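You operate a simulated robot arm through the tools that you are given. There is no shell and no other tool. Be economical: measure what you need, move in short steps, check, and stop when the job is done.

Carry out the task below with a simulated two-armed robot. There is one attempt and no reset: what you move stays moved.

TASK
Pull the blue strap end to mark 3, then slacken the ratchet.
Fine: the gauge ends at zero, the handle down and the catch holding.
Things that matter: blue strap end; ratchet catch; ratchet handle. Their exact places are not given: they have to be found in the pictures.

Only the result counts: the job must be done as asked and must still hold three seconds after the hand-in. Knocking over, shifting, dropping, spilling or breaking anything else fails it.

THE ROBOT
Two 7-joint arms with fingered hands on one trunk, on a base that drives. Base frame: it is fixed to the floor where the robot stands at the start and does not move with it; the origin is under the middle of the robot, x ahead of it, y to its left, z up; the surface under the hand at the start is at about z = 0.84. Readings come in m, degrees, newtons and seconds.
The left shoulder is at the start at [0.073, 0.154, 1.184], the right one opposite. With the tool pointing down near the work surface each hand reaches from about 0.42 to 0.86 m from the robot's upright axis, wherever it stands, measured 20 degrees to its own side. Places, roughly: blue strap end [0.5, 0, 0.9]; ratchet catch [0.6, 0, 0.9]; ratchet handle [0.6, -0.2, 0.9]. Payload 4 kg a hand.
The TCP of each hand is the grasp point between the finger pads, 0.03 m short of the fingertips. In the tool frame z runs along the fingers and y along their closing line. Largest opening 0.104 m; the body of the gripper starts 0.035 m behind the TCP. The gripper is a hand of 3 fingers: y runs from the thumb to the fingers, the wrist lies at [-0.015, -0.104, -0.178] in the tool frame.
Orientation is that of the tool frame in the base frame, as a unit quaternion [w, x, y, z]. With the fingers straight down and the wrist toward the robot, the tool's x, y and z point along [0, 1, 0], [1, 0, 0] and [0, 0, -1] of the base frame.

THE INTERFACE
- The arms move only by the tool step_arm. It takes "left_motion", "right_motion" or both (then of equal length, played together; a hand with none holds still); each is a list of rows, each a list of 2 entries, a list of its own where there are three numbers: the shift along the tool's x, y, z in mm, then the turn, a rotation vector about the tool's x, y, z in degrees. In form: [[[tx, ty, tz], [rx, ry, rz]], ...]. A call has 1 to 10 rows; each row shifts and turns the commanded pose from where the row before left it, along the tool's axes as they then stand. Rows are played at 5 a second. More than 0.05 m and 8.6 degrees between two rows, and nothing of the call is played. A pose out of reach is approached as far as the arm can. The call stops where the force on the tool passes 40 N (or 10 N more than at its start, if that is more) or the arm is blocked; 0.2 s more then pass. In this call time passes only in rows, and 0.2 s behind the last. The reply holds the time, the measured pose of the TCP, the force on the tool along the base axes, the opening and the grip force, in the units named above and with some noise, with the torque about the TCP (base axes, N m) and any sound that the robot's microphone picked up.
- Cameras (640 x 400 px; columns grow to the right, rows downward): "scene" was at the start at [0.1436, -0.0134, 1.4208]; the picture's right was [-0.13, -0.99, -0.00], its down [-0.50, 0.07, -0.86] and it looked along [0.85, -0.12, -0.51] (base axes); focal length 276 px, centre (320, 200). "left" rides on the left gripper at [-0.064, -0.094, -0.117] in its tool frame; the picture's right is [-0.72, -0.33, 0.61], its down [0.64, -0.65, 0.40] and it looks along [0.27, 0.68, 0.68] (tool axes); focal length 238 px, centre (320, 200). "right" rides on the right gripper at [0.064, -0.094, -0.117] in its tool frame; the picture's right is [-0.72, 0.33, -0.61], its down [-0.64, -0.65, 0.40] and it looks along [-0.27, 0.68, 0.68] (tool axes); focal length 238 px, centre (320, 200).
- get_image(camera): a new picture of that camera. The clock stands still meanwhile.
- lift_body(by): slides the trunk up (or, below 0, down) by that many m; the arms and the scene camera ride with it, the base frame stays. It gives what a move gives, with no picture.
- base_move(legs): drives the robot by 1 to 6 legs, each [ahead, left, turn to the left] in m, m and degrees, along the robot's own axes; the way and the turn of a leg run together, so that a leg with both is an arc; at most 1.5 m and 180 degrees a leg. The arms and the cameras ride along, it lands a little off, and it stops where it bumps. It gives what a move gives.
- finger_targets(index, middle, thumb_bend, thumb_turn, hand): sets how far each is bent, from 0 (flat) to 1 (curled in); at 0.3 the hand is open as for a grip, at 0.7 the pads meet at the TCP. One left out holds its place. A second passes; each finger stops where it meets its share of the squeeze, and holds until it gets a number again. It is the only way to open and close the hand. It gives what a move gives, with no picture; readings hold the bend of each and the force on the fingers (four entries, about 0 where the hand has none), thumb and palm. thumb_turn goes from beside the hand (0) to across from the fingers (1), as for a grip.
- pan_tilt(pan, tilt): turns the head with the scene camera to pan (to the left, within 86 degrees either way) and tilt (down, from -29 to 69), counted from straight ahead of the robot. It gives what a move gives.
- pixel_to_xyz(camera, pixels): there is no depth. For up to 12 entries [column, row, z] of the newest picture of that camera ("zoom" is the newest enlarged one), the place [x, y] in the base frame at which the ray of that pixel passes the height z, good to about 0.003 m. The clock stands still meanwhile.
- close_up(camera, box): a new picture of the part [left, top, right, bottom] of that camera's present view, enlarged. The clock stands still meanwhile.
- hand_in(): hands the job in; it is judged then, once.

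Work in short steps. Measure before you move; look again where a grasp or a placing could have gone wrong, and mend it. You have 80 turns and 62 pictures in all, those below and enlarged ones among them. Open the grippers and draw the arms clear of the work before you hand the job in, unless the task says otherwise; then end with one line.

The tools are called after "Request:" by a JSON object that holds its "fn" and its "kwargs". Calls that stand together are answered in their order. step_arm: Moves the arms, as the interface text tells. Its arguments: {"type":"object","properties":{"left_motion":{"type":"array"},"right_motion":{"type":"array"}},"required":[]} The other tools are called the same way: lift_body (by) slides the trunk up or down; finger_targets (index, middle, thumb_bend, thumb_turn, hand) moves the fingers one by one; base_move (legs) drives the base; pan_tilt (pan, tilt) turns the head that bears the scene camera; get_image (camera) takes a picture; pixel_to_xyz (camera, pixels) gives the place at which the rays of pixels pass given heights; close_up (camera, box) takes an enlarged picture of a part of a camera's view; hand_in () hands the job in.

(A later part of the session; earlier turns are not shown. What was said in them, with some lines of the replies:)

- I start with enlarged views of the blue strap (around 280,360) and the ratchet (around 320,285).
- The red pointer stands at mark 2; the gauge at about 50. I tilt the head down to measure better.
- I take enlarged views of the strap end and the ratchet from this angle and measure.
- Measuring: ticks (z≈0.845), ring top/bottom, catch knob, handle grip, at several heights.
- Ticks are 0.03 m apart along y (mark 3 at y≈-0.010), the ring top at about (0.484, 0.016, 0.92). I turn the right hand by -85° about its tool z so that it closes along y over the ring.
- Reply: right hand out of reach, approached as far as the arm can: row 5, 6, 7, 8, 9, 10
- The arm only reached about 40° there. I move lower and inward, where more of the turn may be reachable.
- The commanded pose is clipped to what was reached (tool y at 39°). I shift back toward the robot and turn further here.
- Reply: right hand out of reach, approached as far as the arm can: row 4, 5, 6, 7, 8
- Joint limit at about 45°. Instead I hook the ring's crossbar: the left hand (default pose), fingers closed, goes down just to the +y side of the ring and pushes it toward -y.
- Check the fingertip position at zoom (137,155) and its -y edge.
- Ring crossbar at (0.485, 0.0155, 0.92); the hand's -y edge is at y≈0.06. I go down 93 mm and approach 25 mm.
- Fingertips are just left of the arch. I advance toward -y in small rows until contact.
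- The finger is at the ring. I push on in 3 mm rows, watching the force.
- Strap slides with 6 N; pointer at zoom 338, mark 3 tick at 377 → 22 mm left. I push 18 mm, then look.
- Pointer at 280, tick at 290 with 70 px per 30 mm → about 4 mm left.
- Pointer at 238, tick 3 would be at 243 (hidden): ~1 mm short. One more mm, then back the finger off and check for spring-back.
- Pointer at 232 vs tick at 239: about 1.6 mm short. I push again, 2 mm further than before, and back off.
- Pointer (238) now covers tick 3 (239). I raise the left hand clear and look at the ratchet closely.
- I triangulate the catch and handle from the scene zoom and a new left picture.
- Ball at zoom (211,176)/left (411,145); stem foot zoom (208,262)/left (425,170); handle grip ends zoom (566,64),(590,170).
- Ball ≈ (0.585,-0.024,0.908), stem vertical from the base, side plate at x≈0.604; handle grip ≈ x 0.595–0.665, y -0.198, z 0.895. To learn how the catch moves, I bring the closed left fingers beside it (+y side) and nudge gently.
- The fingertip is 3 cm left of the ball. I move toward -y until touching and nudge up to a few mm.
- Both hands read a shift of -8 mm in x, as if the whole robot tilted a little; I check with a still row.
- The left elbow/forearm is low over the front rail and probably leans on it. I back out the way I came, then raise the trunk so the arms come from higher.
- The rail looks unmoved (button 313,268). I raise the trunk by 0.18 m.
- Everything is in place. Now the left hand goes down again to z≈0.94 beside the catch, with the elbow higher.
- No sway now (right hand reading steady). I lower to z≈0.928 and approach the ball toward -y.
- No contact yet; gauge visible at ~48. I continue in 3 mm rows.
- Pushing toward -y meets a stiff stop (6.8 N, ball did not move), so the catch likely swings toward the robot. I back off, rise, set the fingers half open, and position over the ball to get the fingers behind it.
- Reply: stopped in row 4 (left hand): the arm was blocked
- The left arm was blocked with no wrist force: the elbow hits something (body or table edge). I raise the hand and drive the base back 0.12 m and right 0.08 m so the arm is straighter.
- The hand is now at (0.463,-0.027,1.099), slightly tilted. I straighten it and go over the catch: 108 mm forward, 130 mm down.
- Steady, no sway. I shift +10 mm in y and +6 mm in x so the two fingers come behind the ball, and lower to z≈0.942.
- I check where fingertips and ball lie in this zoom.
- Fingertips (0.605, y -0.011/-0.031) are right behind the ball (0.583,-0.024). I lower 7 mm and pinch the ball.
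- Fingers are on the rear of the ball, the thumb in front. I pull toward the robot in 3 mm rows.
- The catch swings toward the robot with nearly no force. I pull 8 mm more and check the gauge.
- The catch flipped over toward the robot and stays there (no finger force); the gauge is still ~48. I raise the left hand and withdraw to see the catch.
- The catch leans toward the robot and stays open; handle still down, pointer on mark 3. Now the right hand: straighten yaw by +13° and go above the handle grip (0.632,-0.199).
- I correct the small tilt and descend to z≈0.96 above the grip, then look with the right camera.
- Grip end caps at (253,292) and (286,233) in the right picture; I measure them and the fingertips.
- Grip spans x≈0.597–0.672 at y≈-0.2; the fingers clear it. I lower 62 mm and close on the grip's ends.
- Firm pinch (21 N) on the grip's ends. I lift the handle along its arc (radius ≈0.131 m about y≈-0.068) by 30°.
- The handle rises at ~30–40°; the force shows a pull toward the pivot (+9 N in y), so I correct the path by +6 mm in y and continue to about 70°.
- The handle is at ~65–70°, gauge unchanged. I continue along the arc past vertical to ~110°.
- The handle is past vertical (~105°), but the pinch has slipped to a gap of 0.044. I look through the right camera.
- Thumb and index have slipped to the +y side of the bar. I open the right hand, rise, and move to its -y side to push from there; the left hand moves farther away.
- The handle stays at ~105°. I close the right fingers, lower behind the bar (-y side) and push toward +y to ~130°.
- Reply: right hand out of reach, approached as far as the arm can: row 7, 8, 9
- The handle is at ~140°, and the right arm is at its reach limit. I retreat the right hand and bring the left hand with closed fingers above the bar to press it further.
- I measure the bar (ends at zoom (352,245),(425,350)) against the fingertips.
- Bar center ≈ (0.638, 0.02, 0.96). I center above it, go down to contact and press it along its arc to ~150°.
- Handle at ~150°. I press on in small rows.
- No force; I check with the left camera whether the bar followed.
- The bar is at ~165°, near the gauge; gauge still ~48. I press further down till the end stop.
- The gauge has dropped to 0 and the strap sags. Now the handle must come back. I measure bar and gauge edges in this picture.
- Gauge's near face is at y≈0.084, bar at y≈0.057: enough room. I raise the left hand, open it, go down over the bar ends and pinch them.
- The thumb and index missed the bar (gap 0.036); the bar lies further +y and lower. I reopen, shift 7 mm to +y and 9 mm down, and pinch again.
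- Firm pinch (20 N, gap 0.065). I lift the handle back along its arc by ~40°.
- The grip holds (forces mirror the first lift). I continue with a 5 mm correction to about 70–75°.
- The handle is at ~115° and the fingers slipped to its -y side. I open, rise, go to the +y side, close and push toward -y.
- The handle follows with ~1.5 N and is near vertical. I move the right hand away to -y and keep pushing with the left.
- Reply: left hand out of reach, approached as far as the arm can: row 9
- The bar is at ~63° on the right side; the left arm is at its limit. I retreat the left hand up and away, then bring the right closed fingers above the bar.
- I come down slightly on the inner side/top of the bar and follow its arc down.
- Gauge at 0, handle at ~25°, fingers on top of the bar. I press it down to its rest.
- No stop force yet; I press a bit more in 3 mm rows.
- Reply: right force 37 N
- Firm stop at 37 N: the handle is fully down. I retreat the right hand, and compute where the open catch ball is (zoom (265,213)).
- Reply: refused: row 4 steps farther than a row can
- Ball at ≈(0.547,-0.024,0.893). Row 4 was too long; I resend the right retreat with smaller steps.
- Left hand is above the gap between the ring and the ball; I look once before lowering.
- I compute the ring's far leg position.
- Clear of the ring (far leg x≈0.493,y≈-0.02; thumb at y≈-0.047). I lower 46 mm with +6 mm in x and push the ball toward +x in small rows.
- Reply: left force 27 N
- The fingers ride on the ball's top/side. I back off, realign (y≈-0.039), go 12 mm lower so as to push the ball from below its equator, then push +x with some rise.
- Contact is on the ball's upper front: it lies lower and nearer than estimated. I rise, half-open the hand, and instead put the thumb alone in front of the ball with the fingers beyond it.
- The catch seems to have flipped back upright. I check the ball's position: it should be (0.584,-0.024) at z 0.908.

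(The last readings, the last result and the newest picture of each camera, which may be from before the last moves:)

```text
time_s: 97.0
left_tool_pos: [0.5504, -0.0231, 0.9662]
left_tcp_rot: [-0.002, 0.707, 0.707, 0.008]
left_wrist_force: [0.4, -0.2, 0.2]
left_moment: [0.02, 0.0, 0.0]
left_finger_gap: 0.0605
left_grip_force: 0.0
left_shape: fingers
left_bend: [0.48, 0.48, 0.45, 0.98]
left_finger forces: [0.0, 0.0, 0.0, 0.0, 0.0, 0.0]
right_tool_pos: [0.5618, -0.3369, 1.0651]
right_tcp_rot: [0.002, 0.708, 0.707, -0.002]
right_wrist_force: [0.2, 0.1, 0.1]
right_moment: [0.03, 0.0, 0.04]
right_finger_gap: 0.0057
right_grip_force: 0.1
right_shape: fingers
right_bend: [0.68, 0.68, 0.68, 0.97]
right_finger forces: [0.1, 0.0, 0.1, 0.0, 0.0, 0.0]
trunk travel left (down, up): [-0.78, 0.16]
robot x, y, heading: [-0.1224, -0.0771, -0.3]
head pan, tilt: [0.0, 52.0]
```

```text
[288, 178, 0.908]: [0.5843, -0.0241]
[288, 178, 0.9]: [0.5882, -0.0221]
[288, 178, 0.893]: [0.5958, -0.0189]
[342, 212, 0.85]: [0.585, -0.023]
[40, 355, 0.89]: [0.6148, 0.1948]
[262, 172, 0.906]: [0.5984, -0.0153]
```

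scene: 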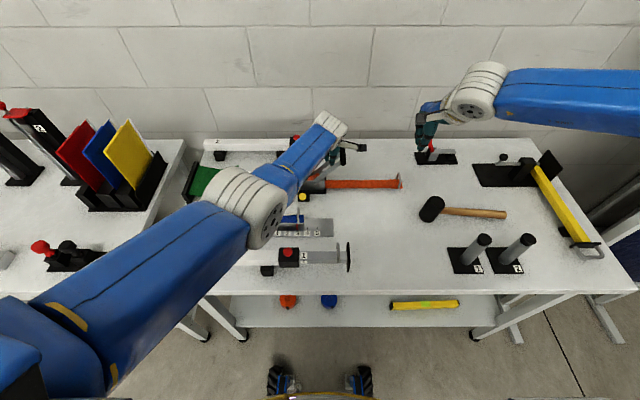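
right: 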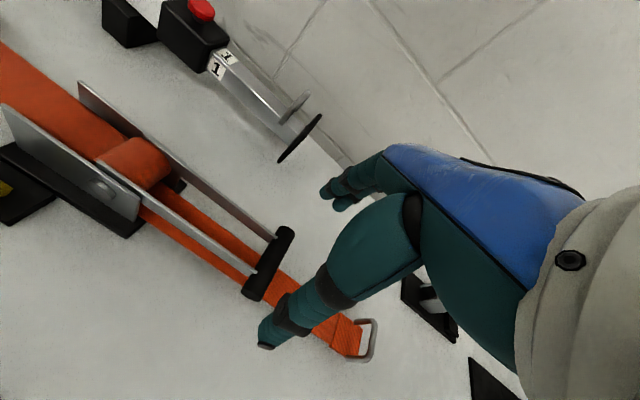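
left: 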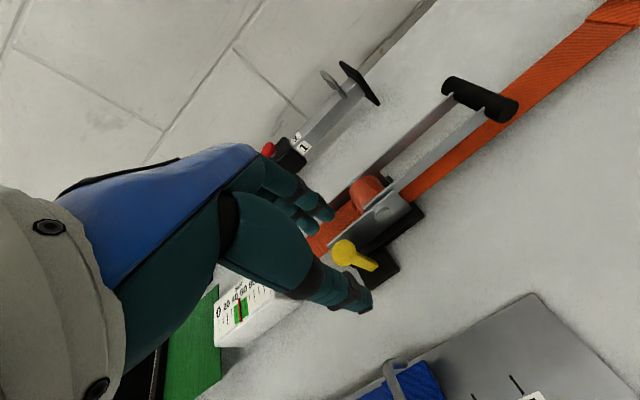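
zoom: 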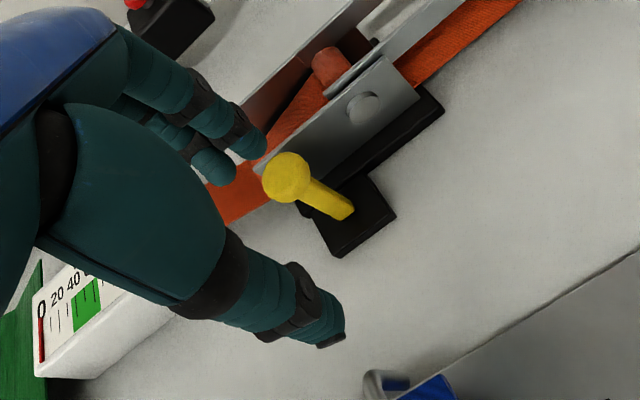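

The ball is back exactly at its starting upright place, so the catch holds; the gauge reads 0. I raise the left hand, withdraw both and open them, then take the last picture.

Request:
{"fn": "step_arm", "kwargs": {"left_motion": [[[0, 0, -40], [0, 0, 0]], [[0, 0, -40], [0, 0, 0]], [[20, 0, -40], [0, 0, 0]], [[40, -15, -10], [0, 0, 0]], [[40, -15, -10], [0, 0, 0]], [[40, -15, -10], [0, 0, 0]], [[40, -15, -10], [0, 0, 0]], [[40, -15, -10], [0, 0, 0]], [[40, -15, -10], [0, 0, 0]]], "right_motion": [[[0, 0, -20], [0, 0, 0]], [[0, 0, -20], [0, 0, 0]], [[0, 0, -20], [0, 0, 0]], [[0, 0, -20], [0, 0, 0]], [[0, 0, 0], [0, 0, 0]], [[0, 0, 0], [0, 0, 0]], [[0, 0, 0], [0, 0, 0]], [[0, 0, 0], [0, 0, 0]], [[0, 0, 0], [0, 0, 0]]]}}

Request:
{"fn": "finger_targets", "kwargs": {"hand": "left", "index": 0.3, "middle": 0.3, "thumb_bend": 0.3}}

Request:
{"fn": "finger_targets", "kwargs": {"hand": "right", "index": 0.3, "middle": 0.3, "thumb_bend": 0.3}}

Request:
{"fn": "close_up", "kwargs": {"camera": "scene", "box": [225, 150, 385, 250]}}

```text
time_s: 99.0
left_tool_pos: [0.4612, 0.238, 1.1549]
left_tcp_rot: [-0.002, 0.708, 0.706, 0.006]
left_wrist_force: [0.8, 0.1, 0.1]
left_moment: [-0.03, 0.02, 0.01]
left_finger_gap: 0.0607
left_grip_force: 0.0
left_shape: fingers
left_bend: [0.48, 0.48, 0.45, 0.98]
left_finger forces: [0.1, 0.1, 0.0, 0.1, 0.1, 0.0]
right_tool_pos: [0.5588, -0.3341, 1.1449]
right_tcp_rot: [0.003, 0.708, 0.707, -0.001]
right_wrist_force: [-0.8, -0.6, 0.4]
right_moment: [0.0, 0.0, -0.02]
right_finger_gap: 0.0055
right_grip_force: 0.1
right_shape: fingers
right_bend: [0.68, 0.68, 0.68, 0.97]
right_finger forces: [0.1, 0.0, 0.0, 0.0, 0.1, 0.0]
trunk travel left (down, up): [-0.78, 0.16]
robot x, y, heading: [-0.1206, -0.0765, -0.0]
head pan, tilt: [0.0, 52.0]
```

```text
time_s: 100.0
left_tool_pos: [0.4622, 0.2367, 1.1544]
left_tcp_rot: [-0.002, 0.707, 0.707, 0.008]
left_wrist_force: [0.1, 0.3, 0.0]
left_moment: [-0.02, 0.02, 0.01]
left_finger_gap: 0.1029
left_grip_force: 0.0
left_shape: fingers
left_bend: [0.3, 0.3, 0.3, 0.98]
left_finger forces: [0.1, 0.0, 0.1, 0.0, 0.0, 0.0]
right_tool_pos: [0.5611, -0.3358, 1.1442]
right_tcp_rot: [0.002, 0.708, 0.706, -0.002]
right_wrist_force: [-0.5, 0.0, -0.2]
right_moment: [0.0, -0.05, 0.02]
right_finger_gap: 0.0056
right_grip_force: 0.0
right_shape: fingers
right_bend: [0.68, 0.68, 0.68, 0.97]
right_finger forces: [0.0, 0.1, 0.0, 0.0, 0.0, 0.0]
trunk travel left (down, up): [-0.78, 0.16]
robot x, y, heading: [-0.116, -0.0753, -0.3]
head pan, tilt: [0.0, 52.0]
```

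```text
time_s: 101.0
left_tool_pos: [0.4623, 0.236, 1.1552]
left_tcp_rot: [-0.003, 0.707, 0.707, 0.007]
left_wrist_force: [0.1, -0.4, -0.5]
left_moment: [0.0, 0.03, 0.0]
left_finger_gap: 0.1024
left_grip_force: 0.1
left_shape: fingers
left_bend: [0.3, 0.3, 0.3, 0.98]
left_finger forces: [0.1, 0.1, 0.0, 0.0, 0.0, 0.0]
right_tool_pos: [0.5598, -0.3386, 1.1443]
right_tcp_rot: [0.001, 0.707, 0.707, -0.002]
right_wrist_force: [-0.1, 0.4, 0.1]
right_moment: [0.02, 0.0, -0.01]
right_finger_gap: 0.1027
right_grip_force: 0.0
right_shape: fingers
right_bend: [0.3, 0.3, 0.3, 0.97]
right_finger forces: [0.1, 0.1, 0.0, 0.1, 0.0, 0.0]
trunk travel left (down, up): [-0.78, 0.16]
robot x, y, heading: [-0.1174, -0.0771, -0.3]
head pan, tilt: [0.0, 52.0]
```

```text
4.00 times, centred on (305, 200) of scene
```

zoom: 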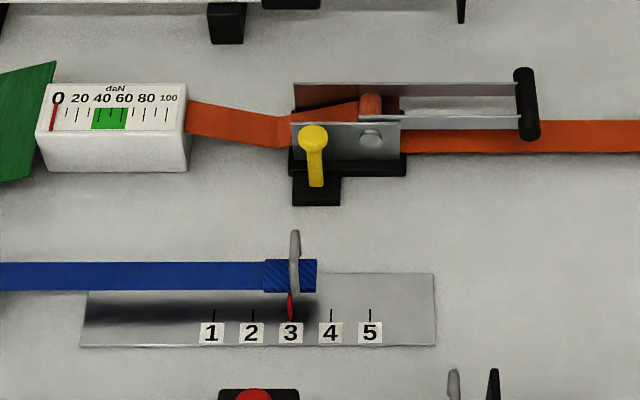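

The last picture shows the pointer at 290 with tick 3 at about 291, the gauge at 0, the handle down, the catch upright and both hands open and clear. I hand in.

Request:
{"fn": "hand_in", "kwargs": {}}

```text
The job is handed in.
```

The job is handed in: in the last picture before that, the blue strap end's pointer is on mark 3, the gauge reads zero, the handle is down and the catch is back in its upright holding position.
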